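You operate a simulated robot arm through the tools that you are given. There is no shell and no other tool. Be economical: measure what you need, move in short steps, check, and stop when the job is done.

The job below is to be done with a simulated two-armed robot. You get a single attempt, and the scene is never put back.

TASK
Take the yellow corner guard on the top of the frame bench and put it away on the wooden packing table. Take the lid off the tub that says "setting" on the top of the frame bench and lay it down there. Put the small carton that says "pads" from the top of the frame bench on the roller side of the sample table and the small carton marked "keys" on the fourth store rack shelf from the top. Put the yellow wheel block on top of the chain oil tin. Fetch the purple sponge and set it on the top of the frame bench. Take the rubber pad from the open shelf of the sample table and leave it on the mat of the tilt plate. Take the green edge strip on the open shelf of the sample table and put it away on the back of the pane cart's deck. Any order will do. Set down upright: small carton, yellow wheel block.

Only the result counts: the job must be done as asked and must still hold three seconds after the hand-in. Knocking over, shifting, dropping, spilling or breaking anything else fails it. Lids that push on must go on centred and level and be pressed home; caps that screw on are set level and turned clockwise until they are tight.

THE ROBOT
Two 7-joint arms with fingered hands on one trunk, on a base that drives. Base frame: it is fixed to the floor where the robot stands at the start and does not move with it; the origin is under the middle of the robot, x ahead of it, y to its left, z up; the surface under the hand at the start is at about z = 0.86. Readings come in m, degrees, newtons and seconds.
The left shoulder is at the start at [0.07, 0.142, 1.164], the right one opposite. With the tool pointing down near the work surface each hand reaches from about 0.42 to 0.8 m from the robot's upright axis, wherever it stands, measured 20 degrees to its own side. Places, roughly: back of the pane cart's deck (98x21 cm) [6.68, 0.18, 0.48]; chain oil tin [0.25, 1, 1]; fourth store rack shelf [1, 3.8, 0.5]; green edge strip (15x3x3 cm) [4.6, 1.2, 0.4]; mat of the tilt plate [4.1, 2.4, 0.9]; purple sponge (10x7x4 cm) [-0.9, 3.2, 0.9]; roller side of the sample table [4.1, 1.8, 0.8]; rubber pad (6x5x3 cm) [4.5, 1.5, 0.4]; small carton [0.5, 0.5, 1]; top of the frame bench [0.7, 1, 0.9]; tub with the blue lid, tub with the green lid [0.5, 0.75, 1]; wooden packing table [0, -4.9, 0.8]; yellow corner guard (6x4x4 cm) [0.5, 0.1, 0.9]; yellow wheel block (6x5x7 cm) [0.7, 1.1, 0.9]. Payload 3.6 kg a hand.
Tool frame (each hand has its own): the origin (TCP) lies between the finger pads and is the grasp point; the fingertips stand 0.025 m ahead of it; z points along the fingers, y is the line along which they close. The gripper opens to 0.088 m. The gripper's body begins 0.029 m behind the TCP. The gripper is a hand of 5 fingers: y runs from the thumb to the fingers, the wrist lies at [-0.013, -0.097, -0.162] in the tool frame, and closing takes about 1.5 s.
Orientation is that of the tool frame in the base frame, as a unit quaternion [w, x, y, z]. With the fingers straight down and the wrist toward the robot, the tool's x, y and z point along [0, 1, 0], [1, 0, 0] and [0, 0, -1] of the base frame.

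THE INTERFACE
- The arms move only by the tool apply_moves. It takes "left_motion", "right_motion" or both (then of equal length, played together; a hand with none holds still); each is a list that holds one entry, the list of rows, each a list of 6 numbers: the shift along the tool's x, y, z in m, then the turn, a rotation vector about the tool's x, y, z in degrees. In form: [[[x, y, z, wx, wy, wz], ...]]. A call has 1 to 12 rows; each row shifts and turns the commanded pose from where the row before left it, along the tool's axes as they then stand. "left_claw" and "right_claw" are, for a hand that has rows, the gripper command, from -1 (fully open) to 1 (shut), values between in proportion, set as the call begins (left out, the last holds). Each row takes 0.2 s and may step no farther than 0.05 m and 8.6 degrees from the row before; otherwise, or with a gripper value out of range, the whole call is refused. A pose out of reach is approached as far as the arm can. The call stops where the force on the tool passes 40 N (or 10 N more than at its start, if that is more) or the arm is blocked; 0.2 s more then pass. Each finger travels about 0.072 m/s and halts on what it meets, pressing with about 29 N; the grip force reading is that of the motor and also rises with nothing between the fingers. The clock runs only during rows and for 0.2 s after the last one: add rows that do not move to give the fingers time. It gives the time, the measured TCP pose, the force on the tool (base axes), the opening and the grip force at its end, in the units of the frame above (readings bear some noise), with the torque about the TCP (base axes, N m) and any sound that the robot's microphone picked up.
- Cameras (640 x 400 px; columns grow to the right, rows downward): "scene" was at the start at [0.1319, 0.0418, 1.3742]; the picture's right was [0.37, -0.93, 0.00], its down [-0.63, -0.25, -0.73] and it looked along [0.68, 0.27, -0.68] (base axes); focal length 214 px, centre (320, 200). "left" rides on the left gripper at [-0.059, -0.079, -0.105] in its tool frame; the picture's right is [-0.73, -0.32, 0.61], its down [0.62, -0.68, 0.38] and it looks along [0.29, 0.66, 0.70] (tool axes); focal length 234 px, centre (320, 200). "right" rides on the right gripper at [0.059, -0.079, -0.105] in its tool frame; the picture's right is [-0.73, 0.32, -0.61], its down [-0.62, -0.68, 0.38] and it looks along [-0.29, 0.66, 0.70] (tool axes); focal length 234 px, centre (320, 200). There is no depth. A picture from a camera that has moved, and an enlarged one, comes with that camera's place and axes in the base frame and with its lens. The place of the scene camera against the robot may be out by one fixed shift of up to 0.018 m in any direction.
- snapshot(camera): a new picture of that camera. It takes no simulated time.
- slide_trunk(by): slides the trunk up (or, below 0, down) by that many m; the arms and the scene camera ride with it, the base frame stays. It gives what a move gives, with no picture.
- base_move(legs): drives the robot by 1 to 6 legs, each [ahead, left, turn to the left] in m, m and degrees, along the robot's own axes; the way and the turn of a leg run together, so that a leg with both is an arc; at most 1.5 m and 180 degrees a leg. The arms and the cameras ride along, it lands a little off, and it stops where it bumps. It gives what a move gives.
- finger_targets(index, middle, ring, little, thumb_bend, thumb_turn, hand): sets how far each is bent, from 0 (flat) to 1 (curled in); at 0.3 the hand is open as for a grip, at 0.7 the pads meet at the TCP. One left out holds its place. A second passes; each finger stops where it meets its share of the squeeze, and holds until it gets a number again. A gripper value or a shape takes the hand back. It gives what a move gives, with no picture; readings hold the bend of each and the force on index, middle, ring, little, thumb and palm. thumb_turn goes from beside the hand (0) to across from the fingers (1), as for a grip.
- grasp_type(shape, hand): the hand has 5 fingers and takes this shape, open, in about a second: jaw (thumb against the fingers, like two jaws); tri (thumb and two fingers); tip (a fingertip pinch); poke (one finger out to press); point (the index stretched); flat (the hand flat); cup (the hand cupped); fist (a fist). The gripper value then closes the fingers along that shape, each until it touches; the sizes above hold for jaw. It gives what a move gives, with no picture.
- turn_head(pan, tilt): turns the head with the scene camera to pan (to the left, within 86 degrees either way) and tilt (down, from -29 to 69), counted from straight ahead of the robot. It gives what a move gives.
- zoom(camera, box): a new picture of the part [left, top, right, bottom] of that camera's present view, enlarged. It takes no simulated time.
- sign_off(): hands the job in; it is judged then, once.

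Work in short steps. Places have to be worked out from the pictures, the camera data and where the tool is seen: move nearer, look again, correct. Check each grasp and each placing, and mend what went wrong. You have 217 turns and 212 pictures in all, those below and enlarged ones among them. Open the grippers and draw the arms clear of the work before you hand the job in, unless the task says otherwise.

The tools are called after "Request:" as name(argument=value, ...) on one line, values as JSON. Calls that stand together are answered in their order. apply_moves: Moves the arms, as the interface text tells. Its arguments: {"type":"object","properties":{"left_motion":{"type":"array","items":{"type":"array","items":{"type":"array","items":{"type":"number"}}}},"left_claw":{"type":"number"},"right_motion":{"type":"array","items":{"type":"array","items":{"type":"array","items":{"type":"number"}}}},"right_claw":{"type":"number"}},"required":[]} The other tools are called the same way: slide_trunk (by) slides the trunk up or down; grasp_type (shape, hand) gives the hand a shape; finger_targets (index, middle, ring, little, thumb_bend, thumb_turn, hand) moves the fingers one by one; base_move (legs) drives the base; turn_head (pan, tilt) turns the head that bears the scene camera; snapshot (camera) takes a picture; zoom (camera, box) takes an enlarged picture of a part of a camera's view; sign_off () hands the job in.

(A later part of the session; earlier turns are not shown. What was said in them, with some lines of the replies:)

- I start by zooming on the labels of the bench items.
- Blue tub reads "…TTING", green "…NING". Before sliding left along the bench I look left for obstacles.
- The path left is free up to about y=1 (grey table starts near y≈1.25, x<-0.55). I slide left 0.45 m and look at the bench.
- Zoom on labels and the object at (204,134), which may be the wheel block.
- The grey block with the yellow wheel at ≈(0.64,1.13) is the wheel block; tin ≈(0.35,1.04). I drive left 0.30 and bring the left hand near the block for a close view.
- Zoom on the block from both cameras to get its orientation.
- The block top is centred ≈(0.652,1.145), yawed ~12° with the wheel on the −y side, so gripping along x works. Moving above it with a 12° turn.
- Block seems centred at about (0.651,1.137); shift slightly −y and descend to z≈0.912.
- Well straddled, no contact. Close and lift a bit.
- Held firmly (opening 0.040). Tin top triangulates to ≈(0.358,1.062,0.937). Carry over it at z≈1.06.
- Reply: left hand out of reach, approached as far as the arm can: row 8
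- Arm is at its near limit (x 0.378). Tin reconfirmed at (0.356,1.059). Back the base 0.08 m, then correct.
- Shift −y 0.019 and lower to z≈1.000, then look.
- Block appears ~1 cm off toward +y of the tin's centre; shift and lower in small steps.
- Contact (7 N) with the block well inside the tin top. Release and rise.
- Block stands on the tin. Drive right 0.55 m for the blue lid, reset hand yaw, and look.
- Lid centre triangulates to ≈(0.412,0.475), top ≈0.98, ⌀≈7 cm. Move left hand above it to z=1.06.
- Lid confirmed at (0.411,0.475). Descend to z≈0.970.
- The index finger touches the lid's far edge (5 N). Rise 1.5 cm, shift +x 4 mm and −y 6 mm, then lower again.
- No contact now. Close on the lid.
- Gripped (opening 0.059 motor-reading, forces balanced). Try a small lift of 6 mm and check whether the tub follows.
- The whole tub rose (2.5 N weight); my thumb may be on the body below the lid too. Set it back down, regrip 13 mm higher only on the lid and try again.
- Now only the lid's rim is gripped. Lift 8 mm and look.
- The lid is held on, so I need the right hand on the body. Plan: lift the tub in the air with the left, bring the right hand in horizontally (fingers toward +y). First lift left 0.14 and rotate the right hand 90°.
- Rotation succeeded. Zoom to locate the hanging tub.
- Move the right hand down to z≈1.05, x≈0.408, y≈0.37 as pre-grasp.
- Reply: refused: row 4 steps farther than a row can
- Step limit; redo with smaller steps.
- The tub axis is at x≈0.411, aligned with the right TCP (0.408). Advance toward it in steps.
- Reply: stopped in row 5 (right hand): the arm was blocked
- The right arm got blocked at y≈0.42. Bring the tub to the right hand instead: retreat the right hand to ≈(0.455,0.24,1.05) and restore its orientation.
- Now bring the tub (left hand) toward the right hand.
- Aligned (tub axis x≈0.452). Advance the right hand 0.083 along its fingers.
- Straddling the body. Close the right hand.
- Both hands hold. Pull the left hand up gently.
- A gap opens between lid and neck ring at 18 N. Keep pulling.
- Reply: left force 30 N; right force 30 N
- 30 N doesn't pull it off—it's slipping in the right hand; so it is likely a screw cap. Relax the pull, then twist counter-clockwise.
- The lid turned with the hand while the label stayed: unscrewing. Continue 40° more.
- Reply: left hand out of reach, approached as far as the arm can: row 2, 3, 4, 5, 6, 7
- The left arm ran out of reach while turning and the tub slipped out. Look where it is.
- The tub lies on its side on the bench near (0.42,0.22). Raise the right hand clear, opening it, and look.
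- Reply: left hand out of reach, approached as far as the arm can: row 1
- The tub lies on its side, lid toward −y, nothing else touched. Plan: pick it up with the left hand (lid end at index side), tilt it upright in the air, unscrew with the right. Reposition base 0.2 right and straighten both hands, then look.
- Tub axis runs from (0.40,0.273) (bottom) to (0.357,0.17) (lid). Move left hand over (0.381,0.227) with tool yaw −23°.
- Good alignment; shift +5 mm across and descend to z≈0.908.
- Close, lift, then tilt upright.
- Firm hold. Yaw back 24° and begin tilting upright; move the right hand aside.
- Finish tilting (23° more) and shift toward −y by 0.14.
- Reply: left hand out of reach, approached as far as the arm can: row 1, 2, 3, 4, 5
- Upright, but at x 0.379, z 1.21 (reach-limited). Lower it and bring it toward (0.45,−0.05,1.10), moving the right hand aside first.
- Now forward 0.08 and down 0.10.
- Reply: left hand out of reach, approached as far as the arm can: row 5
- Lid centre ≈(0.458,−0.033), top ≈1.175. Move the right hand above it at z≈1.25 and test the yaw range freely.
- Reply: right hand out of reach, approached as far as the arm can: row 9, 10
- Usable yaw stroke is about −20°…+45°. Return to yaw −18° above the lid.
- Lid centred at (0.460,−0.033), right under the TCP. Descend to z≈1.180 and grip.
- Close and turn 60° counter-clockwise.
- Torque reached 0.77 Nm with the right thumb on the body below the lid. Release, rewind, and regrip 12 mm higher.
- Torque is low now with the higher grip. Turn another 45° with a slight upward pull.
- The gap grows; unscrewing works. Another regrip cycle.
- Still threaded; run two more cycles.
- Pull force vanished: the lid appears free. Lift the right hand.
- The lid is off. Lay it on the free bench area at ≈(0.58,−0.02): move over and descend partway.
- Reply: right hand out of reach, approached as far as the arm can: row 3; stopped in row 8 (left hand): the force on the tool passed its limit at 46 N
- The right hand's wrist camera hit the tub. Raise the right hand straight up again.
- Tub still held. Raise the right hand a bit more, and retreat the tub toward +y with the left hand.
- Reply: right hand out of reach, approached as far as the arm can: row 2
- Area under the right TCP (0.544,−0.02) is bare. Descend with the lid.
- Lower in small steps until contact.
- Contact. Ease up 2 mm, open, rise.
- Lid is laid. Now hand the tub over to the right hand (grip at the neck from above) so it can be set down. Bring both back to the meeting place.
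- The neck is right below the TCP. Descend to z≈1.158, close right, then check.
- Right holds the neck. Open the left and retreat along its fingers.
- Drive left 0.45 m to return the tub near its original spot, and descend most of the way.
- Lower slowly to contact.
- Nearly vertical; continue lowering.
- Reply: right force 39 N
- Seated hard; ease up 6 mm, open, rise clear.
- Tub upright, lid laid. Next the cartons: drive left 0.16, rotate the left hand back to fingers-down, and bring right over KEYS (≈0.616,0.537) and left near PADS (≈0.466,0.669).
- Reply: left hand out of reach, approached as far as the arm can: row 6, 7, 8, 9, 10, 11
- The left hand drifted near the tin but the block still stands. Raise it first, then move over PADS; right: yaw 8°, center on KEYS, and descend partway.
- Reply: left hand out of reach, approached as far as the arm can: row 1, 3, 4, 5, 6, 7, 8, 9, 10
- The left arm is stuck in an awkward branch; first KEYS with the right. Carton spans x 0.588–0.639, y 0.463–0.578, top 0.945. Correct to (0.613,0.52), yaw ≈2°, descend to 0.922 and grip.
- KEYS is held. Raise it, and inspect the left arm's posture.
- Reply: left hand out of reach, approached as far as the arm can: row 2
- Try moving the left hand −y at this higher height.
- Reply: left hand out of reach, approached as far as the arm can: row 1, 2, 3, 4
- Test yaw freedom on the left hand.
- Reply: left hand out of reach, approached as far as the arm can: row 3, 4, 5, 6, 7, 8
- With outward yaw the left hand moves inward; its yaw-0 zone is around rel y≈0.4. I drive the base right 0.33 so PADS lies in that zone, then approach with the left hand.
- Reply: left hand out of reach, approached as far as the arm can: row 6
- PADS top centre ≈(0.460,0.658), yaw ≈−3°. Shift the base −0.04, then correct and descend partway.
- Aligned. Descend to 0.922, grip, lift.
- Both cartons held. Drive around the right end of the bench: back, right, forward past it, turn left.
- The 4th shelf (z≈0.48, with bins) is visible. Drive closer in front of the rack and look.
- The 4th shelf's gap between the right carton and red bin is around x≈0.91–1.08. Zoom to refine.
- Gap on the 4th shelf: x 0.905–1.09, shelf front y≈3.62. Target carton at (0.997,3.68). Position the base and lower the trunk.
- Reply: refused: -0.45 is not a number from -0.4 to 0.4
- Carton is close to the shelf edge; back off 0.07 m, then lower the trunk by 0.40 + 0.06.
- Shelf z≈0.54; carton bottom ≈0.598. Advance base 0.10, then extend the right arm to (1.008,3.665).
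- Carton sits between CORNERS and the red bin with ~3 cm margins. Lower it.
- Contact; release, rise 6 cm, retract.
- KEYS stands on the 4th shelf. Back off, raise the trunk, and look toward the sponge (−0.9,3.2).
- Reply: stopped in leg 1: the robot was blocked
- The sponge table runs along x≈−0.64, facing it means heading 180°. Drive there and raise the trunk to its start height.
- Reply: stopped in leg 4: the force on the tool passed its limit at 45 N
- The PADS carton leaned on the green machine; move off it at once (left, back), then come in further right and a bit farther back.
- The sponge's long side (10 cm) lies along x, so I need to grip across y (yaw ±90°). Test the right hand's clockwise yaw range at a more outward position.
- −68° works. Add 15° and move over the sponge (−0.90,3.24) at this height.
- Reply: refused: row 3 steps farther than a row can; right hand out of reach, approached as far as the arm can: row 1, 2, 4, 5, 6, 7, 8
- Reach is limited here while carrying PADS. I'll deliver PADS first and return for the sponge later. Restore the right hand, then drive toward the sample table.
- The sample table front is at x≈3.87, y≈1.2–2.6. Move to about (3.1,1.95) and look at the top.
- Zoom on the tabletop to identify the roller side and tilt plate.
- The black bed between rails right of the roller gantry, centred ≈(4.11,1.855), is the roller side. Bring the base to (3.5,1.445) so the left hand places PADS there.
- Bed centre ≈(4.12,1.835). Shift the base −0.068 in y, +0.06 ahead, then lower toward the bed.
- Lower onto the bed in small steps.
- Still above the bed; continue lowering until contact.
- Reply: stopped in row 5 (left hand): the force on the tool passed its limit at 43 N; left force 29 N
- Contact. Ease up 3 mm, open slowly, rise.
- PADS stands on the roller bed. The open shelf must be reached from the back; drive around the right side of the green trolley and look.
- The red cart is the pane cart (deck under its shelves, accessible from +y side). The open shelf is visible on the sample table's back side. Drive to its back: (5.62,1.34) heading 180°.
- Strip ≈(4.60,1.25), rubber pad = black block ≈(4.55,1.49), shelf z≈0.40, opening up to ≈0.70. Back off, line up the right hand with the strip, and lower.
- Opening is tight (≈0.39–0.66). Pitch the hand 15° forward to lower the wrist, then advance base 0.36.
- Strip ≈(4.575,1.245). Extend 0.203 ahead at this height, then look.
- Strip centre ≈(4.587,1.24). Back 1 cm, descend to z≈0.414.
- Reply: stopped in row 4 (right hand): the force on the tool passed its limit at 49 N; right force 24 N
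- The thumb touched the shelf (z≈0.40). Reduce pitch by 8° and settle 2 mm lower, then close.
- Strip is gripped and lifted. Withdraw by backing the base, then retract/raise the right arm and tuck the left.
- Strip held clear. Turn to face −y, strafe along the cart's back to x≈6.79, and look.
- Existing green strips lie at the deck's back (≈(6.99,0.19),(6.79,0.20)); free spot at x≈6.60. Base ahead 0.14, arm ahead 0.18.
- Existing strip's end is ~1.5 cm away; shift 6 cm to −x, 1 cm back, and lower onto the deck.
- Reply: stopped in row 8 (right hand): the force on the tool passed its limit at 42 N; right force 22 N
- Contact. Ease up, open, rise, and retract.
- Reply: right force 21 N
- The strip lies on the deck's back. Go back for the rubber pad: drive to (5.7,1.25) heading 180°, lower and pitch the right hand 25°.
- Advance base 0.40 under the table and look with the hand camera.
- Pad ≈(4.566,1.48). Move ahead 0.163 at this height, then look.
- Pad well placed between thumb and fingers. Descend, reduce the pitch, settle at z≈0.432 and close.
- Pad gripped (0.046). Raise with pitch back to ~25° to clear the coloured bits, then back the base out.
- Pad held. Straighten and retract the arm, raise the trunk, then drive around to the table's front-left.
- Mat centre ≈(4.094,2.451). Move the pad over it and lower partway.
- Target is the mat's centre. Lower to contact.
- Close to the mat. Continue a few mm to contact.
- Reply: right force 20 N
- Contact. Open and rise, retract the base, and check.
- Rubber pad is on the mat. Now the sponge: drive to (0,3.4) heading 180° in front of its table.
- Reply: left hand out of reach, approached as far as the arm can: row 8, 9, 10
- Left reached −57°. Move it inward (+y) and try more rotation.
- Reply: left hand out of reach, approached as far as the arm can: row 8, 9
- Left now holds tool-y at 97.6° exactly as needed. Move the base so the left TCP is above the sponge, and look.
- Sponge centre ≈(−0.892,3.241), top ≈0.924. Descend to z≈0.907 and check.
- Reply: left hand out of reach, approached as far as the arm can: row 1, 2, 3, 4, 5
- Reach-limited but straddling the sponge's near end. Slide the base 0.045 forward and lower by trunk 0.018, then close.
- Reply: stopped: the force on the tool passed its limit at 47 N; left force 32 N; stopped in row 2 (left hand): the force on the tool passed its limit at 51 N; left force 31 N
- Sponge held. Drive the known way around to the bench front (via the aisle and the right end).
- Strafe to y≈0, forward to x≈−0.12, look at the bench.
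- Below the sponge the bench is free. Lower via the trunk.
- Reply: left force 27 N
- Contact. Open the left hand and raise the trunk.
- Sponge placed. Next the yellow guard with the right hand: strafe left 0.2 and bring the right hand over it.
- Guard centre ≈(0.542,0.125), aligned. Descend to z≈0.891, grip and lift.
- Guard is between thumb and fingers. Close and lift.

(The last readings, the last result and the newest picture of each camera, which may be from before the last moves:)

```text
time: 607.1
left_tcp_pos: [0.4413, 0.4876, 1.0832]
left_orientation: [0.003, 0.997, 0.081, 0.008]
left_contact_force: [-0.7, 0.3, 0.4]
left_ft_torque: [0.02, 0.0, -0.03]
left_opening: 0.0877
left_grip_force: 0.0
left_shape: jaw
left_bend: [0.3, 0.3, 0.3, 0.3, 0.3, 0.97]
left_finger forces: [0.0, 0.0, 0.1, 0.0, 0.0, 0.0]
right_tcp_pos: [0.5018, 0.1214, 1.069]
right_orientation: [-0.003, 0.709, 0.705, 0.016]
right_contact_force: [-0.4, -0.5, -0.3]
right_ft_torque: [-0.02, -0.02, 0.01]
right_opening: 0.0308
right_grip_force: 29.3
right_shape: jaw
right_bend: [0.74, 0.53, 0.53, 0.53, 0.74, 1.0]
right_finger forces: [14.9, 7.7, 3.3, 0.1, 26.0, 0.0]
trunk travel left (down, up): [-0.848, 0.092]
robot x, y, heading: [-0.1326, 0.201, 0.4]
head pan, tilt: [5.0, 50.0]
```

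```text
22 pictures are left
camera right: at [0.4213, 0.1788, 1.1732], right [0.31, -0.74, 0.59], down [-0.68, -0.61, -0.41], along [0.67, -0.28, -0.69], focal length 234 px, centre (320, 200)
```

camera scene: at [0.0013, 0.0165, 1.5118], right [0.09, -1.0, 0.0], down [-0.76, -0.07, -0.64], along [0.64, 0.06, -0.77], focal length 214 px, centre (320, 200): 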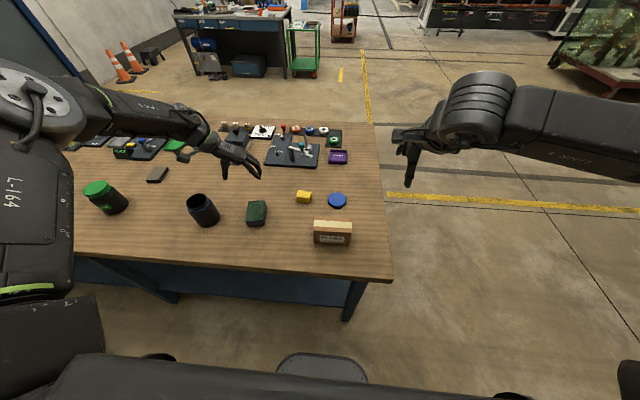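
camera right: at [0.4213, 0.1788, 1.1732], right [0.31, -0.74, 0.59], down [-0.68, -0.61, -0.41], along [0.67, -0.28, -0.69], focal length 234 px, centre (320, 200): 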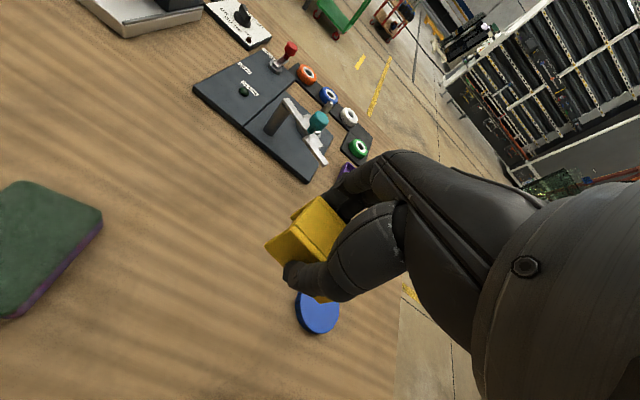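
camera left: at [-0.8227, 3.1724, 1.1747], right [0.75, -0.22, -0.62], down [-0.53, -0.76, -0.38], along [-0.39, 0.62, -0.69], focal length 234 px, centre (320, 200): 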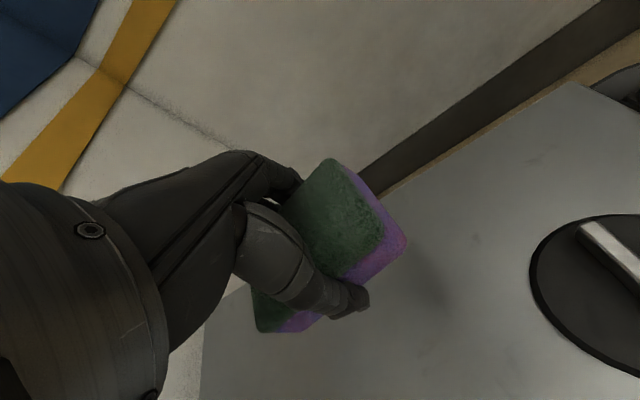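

Guard held. Drive toward the packing table: around the bench corner and down the corridor at x≈0.9, then look.

Request:
base_move(legs=[[-0.35, 0, 0], [0, -1.25, 0], [1.35, 0, 0], [0, 0, -90], [1.1, 0, 0]])

Request:
turn_head(pan=-5, tilt=20)

Request:
snapshot(camera="scene")

```text
time: 630.5
left_tcp_pos: [1.1652, -2.6799, 1.0809]
left_orientation: [0.009, 0.766, -0.643, 0.002]
left_contact_force: [0.2, -1.1, 0.2]
left_ft_torque: [0.03, 0.03, 0.04]
left_opening: 0.0878
left_grip_force: 0.1
left_shape: jaw
left_bend: [0.3, 0.3, 0.3, 0.3, 0.3, 0.97]
left_finger forces: [0.0, 0.0, 0.1, 0.1, 0.0, 0.0]
right_tcp_pos: [0.7973, -2.7451, 1.0669]
right_orientation: [0.009, 1.0, 0.003, 0.013]
right_contact_force: [1.2, -0.1, -0.7]
right_ft_torque: [0.0, 0.0, 0.01]
right_opening: 0.0304
right_grip_force: 29.0
right_shape: jaw
right_bend: [0.74, 0.53, 0.53, 0.53, 0.74, 1.0]
right_finger forces: [14.6, 7.6, 3.4, 0.1, 25.5, 0.0]
trunk travel left (down, up): [-0.848, 0.092]
robot x, y, heading: [0.871, -2.111, -89.1]
head pan, tilt: [5.0, 50.0]
```

```text
time: 631.4
left_tcp_pos: [1.164, -2.6801, 1.0814]
left_orientation: [0.008, 0.765, -0.644, 0.001]
left_contact_force: [-0.1, 0.0, -0.3]
left_ft_torque: [-0.01, -0.01, 0.02]
left_opening: 0.0877
left_grip_force: 0.1
left_shape: jaw
left_bend: [0.3, 0.3, 0.3, 0.3, 0.3, 0.97]
left_finger forces: [0.0, 0.0, 0.0, 0.0, 0.1, 0.0]
right_tcp_pos: [0.7993, -2.7443, 1.0659]
right_orientation: [0.008, 1.0, 0.002, 0.014]
right_contact_force: [-0.4, 0.2, 0.1]
right_ft_torque: [-0.01, 0.01, -0.02]
right_opening: 0.0304
right_grip_force: 29.6
right_shape: jaw
right_bend: [0.74, 0.53, 0.53, 0.53, 0.74, 1.0]
right_finger forces: [14.7, 7.6, 3.3, 0.0, 25.5, 0.0]
trunk travel left (down, up): [-0.848, 0.092]
robot x, y, heading: [0.8694, -2.1072, -89.0]
head pan, tilt: [-5.0, 20.0]
```

```text
21 pictures are left
camera scene: at [0.8703, -2.242, 1.5574], right [-1.0, 0.07, 0.0], down [0.02, 0.34, -0.94], along [-0.07, -0.94, -0.34], focal length 214 px, centre (320, 200)
```

scene: 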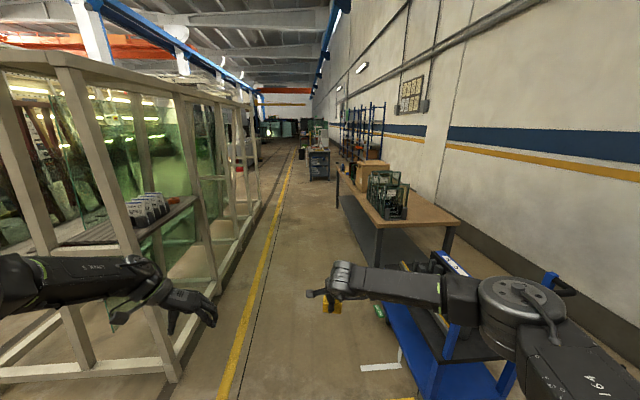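

Packing table spans x −0.4…0.3, y −3.7…−5.8. Drive to (0.95,−4.5) and face it.

Request:
base_move(legs=[[1.3, 0, -1.0], [1.1, 0.06, 0], [0, 0, -90]])

Request:
turn_head(pan=-5, tilt=45)

Request:
snapshot(camera="scene")

```text
time: 646.0
left_tcp_pos: [0.508, -5.0112, 1.08]
left_orientation: [-0.008, -0.279, 0.96, 0.003]
left_contact_force: [0.0, -0.1, -0.3]
left_ft_torque: [0.01, -0.02, 0.01]
left_opening: 0.0877
left_grip_force: 0.0
left_shape: jaw
left_bend: [0.3, 0.3, 0.3, 0.3, 0.3, 0.98]
left_finger forces: [0.0, 0.0, 0.1, 0.0, 0.1, 0.0]
right_tcp_pos: [0.3149, -4.7106, 1.0682]
right_orientation: [0.02, 0.84, -0.543, 0.011]
right_contact_force: [-0.9, -9.6, -1.0]
right_ft_torque: [0.22, -0.08, 0.37]
right_opening: 0.0299
right_grip_force: 29.0
right_shape: jaw
right_bend: [0.74, 0.52, 0.55, 0.54, 0.76, 0.95]
right_finger forces: [16.0, 8.8, 3.8, 9.5, 28.3, 0.1]
trunk travel left (down, up): [-0.848, 0.092]
robot x, y, heading: [0.9246, -4.5214, -156.6]
head pan, tilt: [-5.0, 20.0]
stopped in leg 3: the force on the tool passed its limit at 72 N (the readings are from after the stop); the commanded pose is now the measured one
```

```text
time: 646.9
left_tcp_pos: [0.5095, -5.0126, 1.0801]
left_orientation: [-0.007, -0.279, 0.96, 0.004]
left_contact_force: [-0.4, 0.1, 0.5]
left_ft_torque: [0.01, 0.0, 0.0]
left_opening: 0.0874
left_grip_force: 0.2
left_shape: jaw
left_bend: [0.3, 0.3, 0.3, 0.3, 0.3, 0.98]
left_finger forces: [0.0, 0.0, 0.1, 0.0, 0.1, 0.0]
right_tcp_pos: [0.3165, -4.7099, 1.0696]
right_orientation: [0.02, 0.84, -0.542, 0.011]
right_contact_force: [-1.4, -11.9, 0.1]
right_ft_torque: [0.3, -0.08, 0.4]
right_opening: 0.03
right_grip_force: 29.1
right_shape: jaw
right_bend: [0.74, 0.52, 0.55, 0.54, 0.76, 0.95]
right_finger forces: [16.1, 8.8, 4.1, 11.4, 28.4, 0.1]
trunk travel left (down, up): [-0.848, 0.092]
robot x, y, heading: [0.9238, -4.5234, -156.4]
head pan, tilt: [-5.0, 45.0]
```

```text
20 pictures are left
camera scene: at [0.806, -4.5597, 1.5187], right [-0.32, 0.95, 0.0], down [0.67, 0.23, -0.71], along [-0.67, -0.22, -0.71], focal length 214 px, centre (320, 200)
```

scene: 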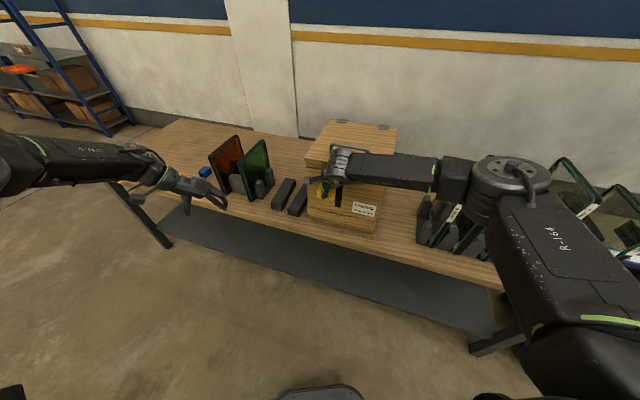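

The right hand touched the wooden chest. Turn back left, go further to the table's free left end (y≈−5.65), raise the trunk, then face the table.

Request:
base_move(legs=[[0, 0, 66.4]])

Request:
slide_trunk(by=0.09)

Request:
base_move(legs=[[1.2, 0.1, 0], [0, 0, -90]])

Request:
snapshot(camera="scene")

```text
time: 650.2
left_tcp_pos: [1.2162, -5.0919, 1.0815]
left_orientation: [0.008, 0.764, -0.645, 0.003]
left_contact_force: [0.4, 0.3, -1.1]
left_ft_torque: [0.0, 0.01, 0.0]
left_opening: 0.0873
left_grip_force: 0.1
left_shape: jaw
left_bend: [0.3, 0.3, 0.3, 0.3, 0.3, 0.98]
left_finger forces: [0.0, 0.0, 0.0, 0.1, 0.1, 0.0]
right_tcp_pos: [0.8621, -5.1554, 1.069]
right_orientation: [0.012, 1.0, 0.014, 0.022]
right_contact_force: [0.2, -0.6, -0.8]
right_ft_torque: [0.01, -0.01, -0.02]
right_opening: 0.03
right_grip_force: 29.4
right_shape: jaw
right_bend: [0.74, 0.53, 0.56, 0.55, 0.76, 0.95]
right_finger forces: [15.6, 8.6, 3.5, 0.0, 27.7, 0.0]
trunk travel left (down, up): [-0.848, 0.092]
robot x, y, heading: [0.9247, -4.5203, -89.2]
head pan, tilt: [-5.0, 45.0]
```

```text
time: 651.4
left_tcp_pos: [1.2172, -5.093, 1.1719]
left_orientation: [0.008, 0.765, -0.644, 0.002]
left_contact_force: [0.4, -0.2, 0.0]
left_ft_torque: [0.01, -0.02, 0.01]
left_opening: 0.0879
left_grip_force: 0.1
left_shape: jaw
left_bend: [0.3, 0.3, 0.3, 0.3, 0.3, 0.98]
left_finger forces: [0.0, 0.1, 0.0, 0.0, 0.0, 0.1]
right_tcp_pos: [0.863, -5.155, 1.1595]
right_orientation: [0.012, 1.0, 0.014, 0.021]
right_contact_force: [0.1, -0.4, 0.7]
right_ft_torque: [-0.01, 0.02, 0.0]
right_opening: 0.0296
right_grip_force: 29.1
right_shape: jaw
right_bend: [0.74, 0.53, 0.56, 0.55, 0.76, 0.95]
right_finger forces: [15.6, 8.6, 3.4, 0.1, 27.7, 0.0]
trunk travel left (down, up): [-0.938, 0.002]
robot x, y, heading: [0.9233, -4.5222, -89.2]
head pan, tilt: [-5.0, 45.0]
```

```text
time: 661.5
left_tcp_pos: [0.5017, -6.045, 1.1719]
left_orientation: [-0.007, -0.098, 0.995, 0.005]
left_contact_force: [0.3, 0.3, 0.1]
left_ft_torque: [-0.01, 0.02, 0.01]
left_opening: 0.0878
left_grip_force: 0.1
left_shape: jaw
left_bend: [0.3, 0.3, 0.3, 0.3, 0.3, 0.98]
left_finger forces: [0.0, 0.0, 0.0, 0.0, 0.0, 0.0]
right_tcp_pos: [0.4307, -5.6925, 1.1601]
right_orientation: [0.023, 0.725, -0.688, 0.007]
right_contact_force: [-0.4, -0.2, -0.7]
right_ft_torque: [-0.01, 0.01, -0.01]
right_opening: 0.0295
right_grip_force: 29.2
right_shape: jaw
right_bend: [0.74, 0.53, 0.56, 0.55, 0.76, 0.95]
right_finger forces: [15.4, 8.2, 3.5, 0.1, 27.0, 0.1]
trunk travel left (down, up): [-0.938, 0.002]
robot x, y, heading: [1.062, -5.7367, -177.8]
head pan, tilt: [-5.0, 45.0]
```

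```text
19 pictures are left
camera scene: at [0.94, -5.7269, 1.6088], right [0.05, 1.0, 0.0], down [0.71, -0.03, -0.71], along [-0.71, 0.03, -0.71], focal length 214 px, centre (320, 200)
```

scene: 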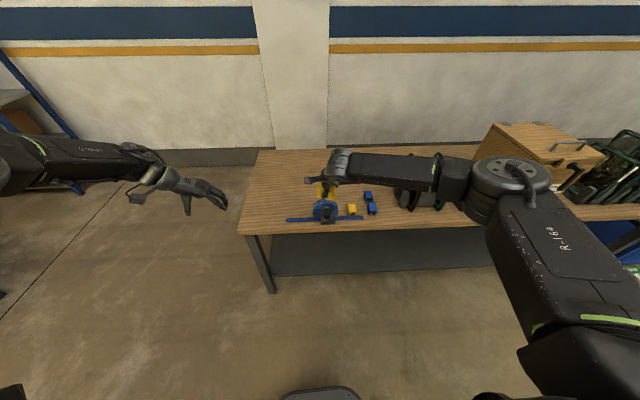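

Free area at the table's left-back ≈(0.05,−5.9). Strafe left 0.2, forward 0.35, lower the trunk 0.28.

Request:
base_move(legs=[[0, 0.2, -2.2], [0.35, 0, 0]])

Request:
slide_trunk(by=-0.24)

Request:
snapshot(camera="right")

Request:
snapshot(camera="scene")

```text
time: 665.0
left_tcp_pos: [0.1418, -6.2157, 1.1731]
left_orientation: [-0.008, -0.074, 0.997, 0.005]
left_contact_force: [0.7, -0.9, 0.1]
left_ft_torque: [0.02, -0.02, 0.0]
left_opening: 0.0882
left_grip_force: 0.1
left_shape: jaw
left_bend: [0.3, 0.3, 0.3, 0.3, 0.3, 0.98]
left_finger forces: [0.0, 0.0, 0.1, 0.1, 0.1, 0.0]
right_tcp_pos: [0.0872, -5.8608, 1.1614]
right_orientation: [0.024, 0.709, -0.705, 0.006]
right_contact_force: [-0.5, -0.5, -0.1]
right_ft_torque: [0.02, 0.02, -0.02]
right_opening: 0.0296
right_grip_force: 29.1
right_shape: jaw
right_bend: [0.74, 0.53, 0.56, 0.55, 0.76, 0.95]
right_finger forces: [15.4, 8.3, 3.5, 0.0, 27.1, 0.0]
trunk travel left (down, up): [-0.938, 0.002]
robot x, y, heading: [0.7187, -5.9389, 179.3]
head pan, tilt: [-5.0, 45.0]
```

```text
time: 667.5
left_tcp_pos: [0.1417, -6.2162, 0.9324]
left_orientation: [-0.008, -0.074, 0.997, 0.004]
left_contact_force: [1.0, 0.0, 0.1]
left_ft_torque: [0.0, 0.0, -0.02]
left_opening: 0.0878
left_grip_force: 0.0
left_shape: jaw
left_bend: [0.3, 0.3, 0.3, 0.3, 0.3, 0.98]
left_finger forces: [0.0, 0.1, 0.0, 0.0, 0.0, 0.0]
right_tcp_pos: [0.0859, -5.8601, 0.9185]
right_orientation: [0.023, 0.709, -0.705, 0.006]
right_contact_force: [0.3, 1.3, -0.7]
right_ft_torque: [-0.01, 0.0, 0.01]
right_opening: 0.0296
right_grip_force: 28.7
right_shape: jaw
right_bend: [0.74, 0.53, 0.56, 0.55, 0.76, 0.95]
right_finger forces: [15.4, 8.3, 3.5, 0.0, 27.0, 0.1]
trunk travel left (down, up): [-0.698, 0.242]
robot x, y, heading: [0.7216, -5.9393, 179.3]
head pan, tilt: [-5.0, 45.0]
```

```text
18 pictures are left
camera right: at [0.1677, -5.9136, 1.0253], right [-0.31, 0.75, 0.58], down [0.67, 0.61, -0.43], along [-0.68, 0.26, -0.69], focal length 234 px, centre (320, 200)
```

right: 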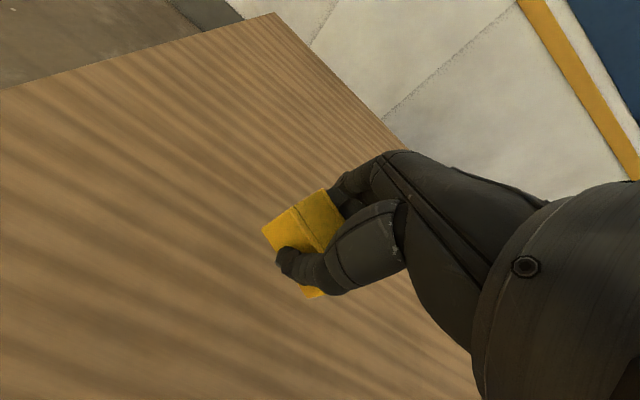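

```text
17 pictures are left
camera scene: at [0.5919, -5.9187, 1.3688], right [0.09, 1.0, 0.0], down [0.7, -0.07, -0.71], along [-0.7, 0.07, -0.71], focal length 214 px, centre (320, 200)
```

scene: 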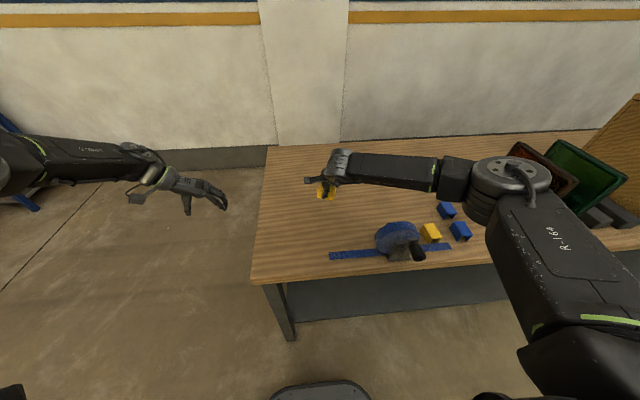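

Lower the guard with the arm until contact.

Request:
apply_moves(right_motion=[[[0, 0, 0.02, 0, 0, 0], [0, 0, 0.02, 0, 0, 0], [0, 0, 0.01, 0, 0, 0], [0, 0, 0.006, 0, 0, 0], [0, 0, 0.006, 0, 0, 0], [0, 0, 0.005, 0, 0, 0], [0, 0, 0, 0, 0, 0]]])

```text
time: 669.1
left_tcp_pos: [0.1401, -6.2168, 0.9316]
left_orientation: [-0.007, -0.074, 0.997, 0.004]
left_contact_force: [0.5, -0.3, -0.2]
left_ft_torque: [0.01, 0.0, -0.01]
left_opening: 0.0879
left_grip_force: 0.1
left_shape: jaw
left_bend: [0.3, 0.3, 0.3, 0.3, 0.3, 0.98]
left_finger forces: [0.0, 0.0, 0.0, 0.0, 0.1, 0.1]
right_tcp_pos: [0.0848, -5.8632, 0.8519]
right_orientation: [0.023, 0.709, -0.705, 0.007]
right_contact_force: [0.1, 0.3, -0.4]
right_ft_torque: [0.01, 0.01, 0.01]
right_opening: 0.0294
right_grip_force: 29.3
right_shape: jaw
right_bend: [0.74, 0.53, 0.56, 0.55, 0.76, 0.95]
right_finger forces: [15.6, 8.2, 3.5, 0.1, 27.2, 0.0]
trunk travel left (down, up): [-0.698, 0.242]
robot x, y, heading: [0.7194, -5.9368, 179.5]
head pan, tilt: [-5.0, 45.0]
```

Request:
apply_moves(right_motion=[[[0, 0, 0.005, 0, 0, 0], [0, 0, 0.005, 0, 0, 0], [0, 0, 0.004, 0, 0, 0], [0, 0, 0.004, 0, 0, 0], [0, 0, 0, 0, 0, 0]]])

Request:
zoom(camera="scene", box=[290, 140, 370, 220])

```text
time: 670.3
left_tcp_pos: [0.141, -6.217, 0.9312]
left_orientation: [-0.007, -0.074, 0.997, 0.004]
left_contact_force: [-0.4, -0.2, -0.4]
left_ft_torque: [0.01, 0.04, 0.0]
left_opening: 0.0879
left_grip_force: 0.0
left_shape: jaw
left_bend: [0.3, 0.3, 0.3, 0.3, 0.3, 0.98]
left_finger forces: [0.0, 0.0, 0.0, 0.0, 0.0, 0.0]
right_tcp_pos: [0.085, -5.8648, 0.8332]
right_orientation: [0.023, 0.709, -0.705, 0.006]
right_contact_force: [0.0, -0.4, -0.1]
right_ft_torque: [-0.02, 0.01, -0.02]
right_opening: 0.0293
right_grip_force: 29.0
right_shape: jaw
right_bend: [0.74, 0.53, 0.56, 0.55, 0.76, 0.95]
right_finger forces: [15.6, 8.2, 3.5, 0.0, 27.3, 0.0]
trunk travel left (down, up): [-0.698, 0.242]
robot x, y, heading: [0.7146, -5.9357, 179.6]
head pan, tilt: [-5.0, 45.0]
```

```text
5.00 times, centred on (330, 180) of scene
camera zoom: at [0.5919, -5.9187, 1.3688], right [0.09, 1.0, 0.0], down [0.7, -0.07, -0.71], along [-0.7, 0.07, -0.71], focal length 1072 px, centre (270, 300)
```

zoom: 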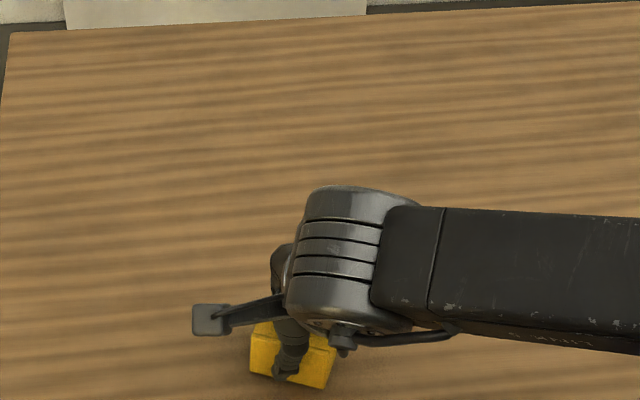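

Very near the surface (shadow close). Continue in small steps.

Request:
apply_moves(right_motion=[[[0, 0, 0.004, 0, 0, 0], [0, 0, 0.004, 0, 0, 0], [0, 0, 0.004, 0, 0, 0], [0, 0, 0.003, 0, 0, 0], [0, 0, 0, 0, 0, 0]]])

```text
time: 671.3
left_tcp_pos: [0.144, -6.2151, 0.9341]
left_orientation: [-0.009, -0.074, 0.997, 0.004]
left_contact_force: [0.3, 0.7, -0.2]
left_ft_torque: [-0.01, 0.02, -0.02]
left_opening: 0.0879
left_grip_force: 0.0
left_shape: jaw
left_bend: [0.3, 0.3, 0.3, 0.3, 0.3, 0.98]
left_finger forces: [0.1, 0.0, 0.1, 0.0, 0.0, 0.0]
right_tcp_pos: [0.0825, -5.8649, 0.8278]
right_orientation: [0.03, 0.708, -0.706, 0.003]
right_contact_force: [7.8, 2.6, 26.7]
right_ft_torque: [-0.08, -0.12, 0.02]
right_opening: 0.032
right_grip_force: 29.1
right_shape: jaw
right_bend: [0.74, 0.53, 0.57, 0.55, 0.77, 0.95]
right_finger forces: [15.7, 8.3, 3.2, 0.0, 32.8, 0.1]
trunk travel left (down, up): [-0.698, 0.242]
robot x, y, heading: [0.7209, -5.9388, 179.4]
head pan, tilt: [-5.0, 45.0]
stopped in row 5 (right hand): the force on the tool passed its limit at 42 N (the readings are from after the stop); the commanded pose is now the measured one
```

Contact. Ease up 3 mm, open, rise, and back away.

Request:
apply_moves(right_motion=[[[0, 0, -0.003, 0, 0, 0], [0, 0, 0, 0, 0, 0]]])

Request:
apply_moves(right_motion=[[[0, 0, 0, 0, 0, 0], [0, 0, 0, 0, 0, 0], [0, 0, 0, 0, 0, 0], [0, 0, 0, 0, 0, 0], [0, 0, 0, 0, 0, 0], [0, 0, -0.02, 0, 0, 0], [0, 0, -0.04, 0, 0, 0], [0, 0, -0.045, 0, 0, 0], [0, 0, -0.045, 0, 0, 0], [0, 0, -0.045, 0, 0, 0], [0, 0, -0.045, 0, 0, 0], [0, 0, 0, 0, 0, 0]]], right_claw=-1)

Request:
snapshot(camera="right")

```text
time: 671.9
left_tcp_pos: [0.1428, -6.2155, 0.9333]
left_orientation: [-0.009, -0.074, 0.997, 0.004]
left_contact_force: [-0.7, -0.1, -0.4]
left_ft_torque: [0.01, -0.02, -0.01]
left_opening: 0.088
left_grip_force: 0.2
left_shape: jaw
left_bend: [0.3, 0.3, 0.3, 0.3, 0.3, 0.98]
left_finger forces: [0.0, 0.0, 0.1, 0.0, 0.0, 0.0]
right_tcp_pos: [0.0843, -5.8648, 0.8293]
right_orientation: [0.028, 0.708, -0.706, 0.003]
right_contact_force: [2.4, 1.6, 20.1]
right_ft_torque: [-0.06, 0.02, -0.05]
right_opening: 0.032
right_grip_force: 28.7
right_shape: jaw
right_bend: [0.74, 0.53, 0.57, 0.55, 0.77, 0.95]
right_finger forces: [17.1, 8.9, 3.2, 0.0, 30.1, 0.1]
trunk travel left (down, up): [-0.698, 0.242]
robot x, y, heading: [0.7174, -5.9405, 179.4]
head pan, tilt: [-5.0, 45.0]
```

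```text
time: 674.5
left_tcp_pos: [0.1395, -6.2167, 0.9313]
left_orientation: [-0.006, -0.075, 0.997, 0.003]
left_contact_force: [-0.3, 0.0, 0.7]
left_ft_torque: [0.0, -0.01, 0.0]
left_opening: 0.0877
left_grip_force: 0.1
left_shape: jaw
left_bend: [0.3, 0.3, 0.3, 0.3, 0.3, 0.98]
left_finger forces: [0.0, 0.0, 0.1, 0.0, 0.0, 0.0]
right_tcp_pos: [0.0879, -5.8548, 1.0679]
right_orientation: [0.027, 0.708, -0.705, 0.005]
right_contact_force: [-0.3, -0.9, -1.0]
right_ft_torque: [-0.02, -0.01, 0.02]
right_opening: 0.0876
right_grip_force: 0.0
right_shape: jaw
right_bend: [0.3, 0.3, 0.3, 0.3, 0.3, 0.98]
right_finger forces: [0.0, 0.0, 0.0, 0.0, 0.0, 0.1]
trunk travel left (down, up): [-0.698, 0.242]
robot x, y, heading: [0.7176, -5.9333, 179.5]
head pan, tilt: [-5.0, 45.0]
```

```text
15 pictures are left
camera right: at [0.1704, -5.9083, 1.1732], right [-0.31, 0.75, 0.58], down [0.67, 0.61, -0.43], along [-0.68, 0.26, -0.69], focal length 234 px, centre (320, 200)
```

right: 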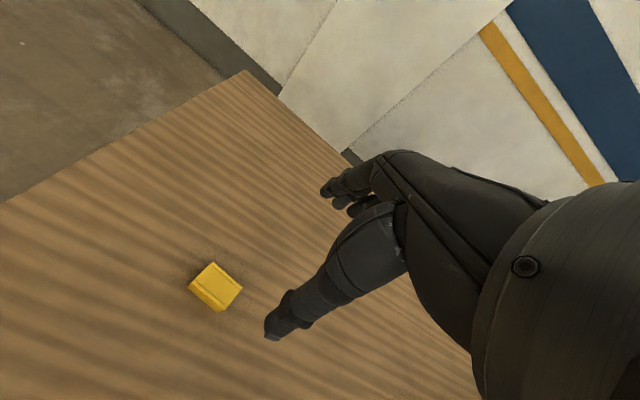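

The guard stands on the packing table. Back away from it with open hands; then hand in.

Request:
base_move(legs=[[-0.35, 0, 0]])

Request:
snapshot(camera="scene")

```text
time: 676.7
left_tcp_pos: [0.4882, -6.2186, 0.9304]
left_orientation: [-0.008, -0.073, 0.997, 0.005]
left_contact_force: [-0.1, 0.1, 0.2]
left_ft_torque: [0.01, -0.03, -0.01]
left_opening: 0.0881
left_grip_force: 0.0
left_shape: jaw
left_bend: [0.3, 0.3, 0.3, 0.3, 0.3, 0.98]
left_finger forces: [0.0, 0.1, 0.0, 0.0, 0.0, 0.0]
right_tcp_pos: [0.4365, -5.8578, 1.0669]
right_orientation: [0.026, 0.708, -0.706, 0.005]
right_contact_force: [-0.4, 0.1, 0.3]
right_ft_torque: [0.03, 0.02, -0.02]
right_opening: 0.0877
right_grip_force: 0.0
right_shape: jaw
right_bend: [0.3, 0.3, 0.3, 0.3, 0.3, 0.98]
right_finger forces: [0.1, 0.1, 0.0, 0.0, 0.0, 0.0]
trunk travel left (down, up): [-0.698, 0.242]
robot x, y, heading: [1.0673, -5.9389, 179.2]
head pan, tilt: [-5.0, 45.0]
```

```text
14 pictures are left
camera scene: at [0.9396, -5.9216, 1.3687], right [0.1, 1.0, 0.0], down [0.7, -0.07, -0.71], along [-0.7, 0.07, -0.71], focal length 214 px, centre (320, 200)
```

scene: 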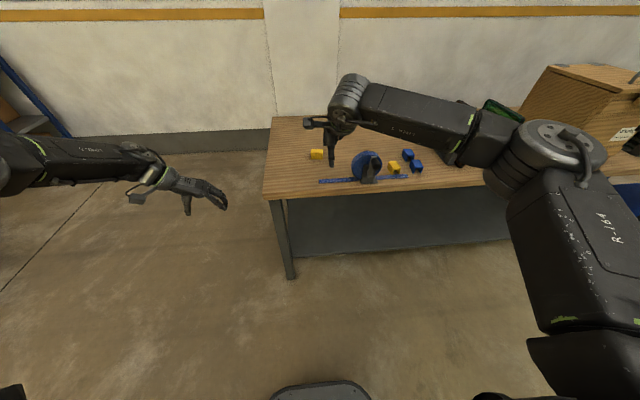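

All items are placed, hands are open and clear. Handing in.

Request:
sign_off()

```text
The job is handed in.
```

Everything asked for is in place and I handed the job in, but there were mishaps along the way that may count against it.

- **Placed as asked:**
  - The yellow corner guard is on the packing table.
  - The "setting" lid is off and lying on the frame bench.
  - The "pads" carton is upright on the roller side.
  - The "keys" carton is upright on the fourth rack shelf.
  - The wheel block is upright on the chain oil tin.
  - The sponge is on the frame bench.
  - The rubber pad is on the tilt plate mat.
  - The edge strip is at the back of the pane cart's deck.
- **Dropped tub:** the "setting" tub slipped from both hands while I was unscrewing its lid and fell on its side on the bench. I picked it up and stood it upright again, close to where it had been.
- **Bumps:**
  - The "pads" carton pushed against the green machine on the sponge table.
  - The right hand hit the wooden chest on the packing table hard, with a 72 N peak.
  - The base was blocked while backing away from the rack, probably by the end of the frame bench.
  - I saw nothing fall, but I could not tell whether any of these shifted.
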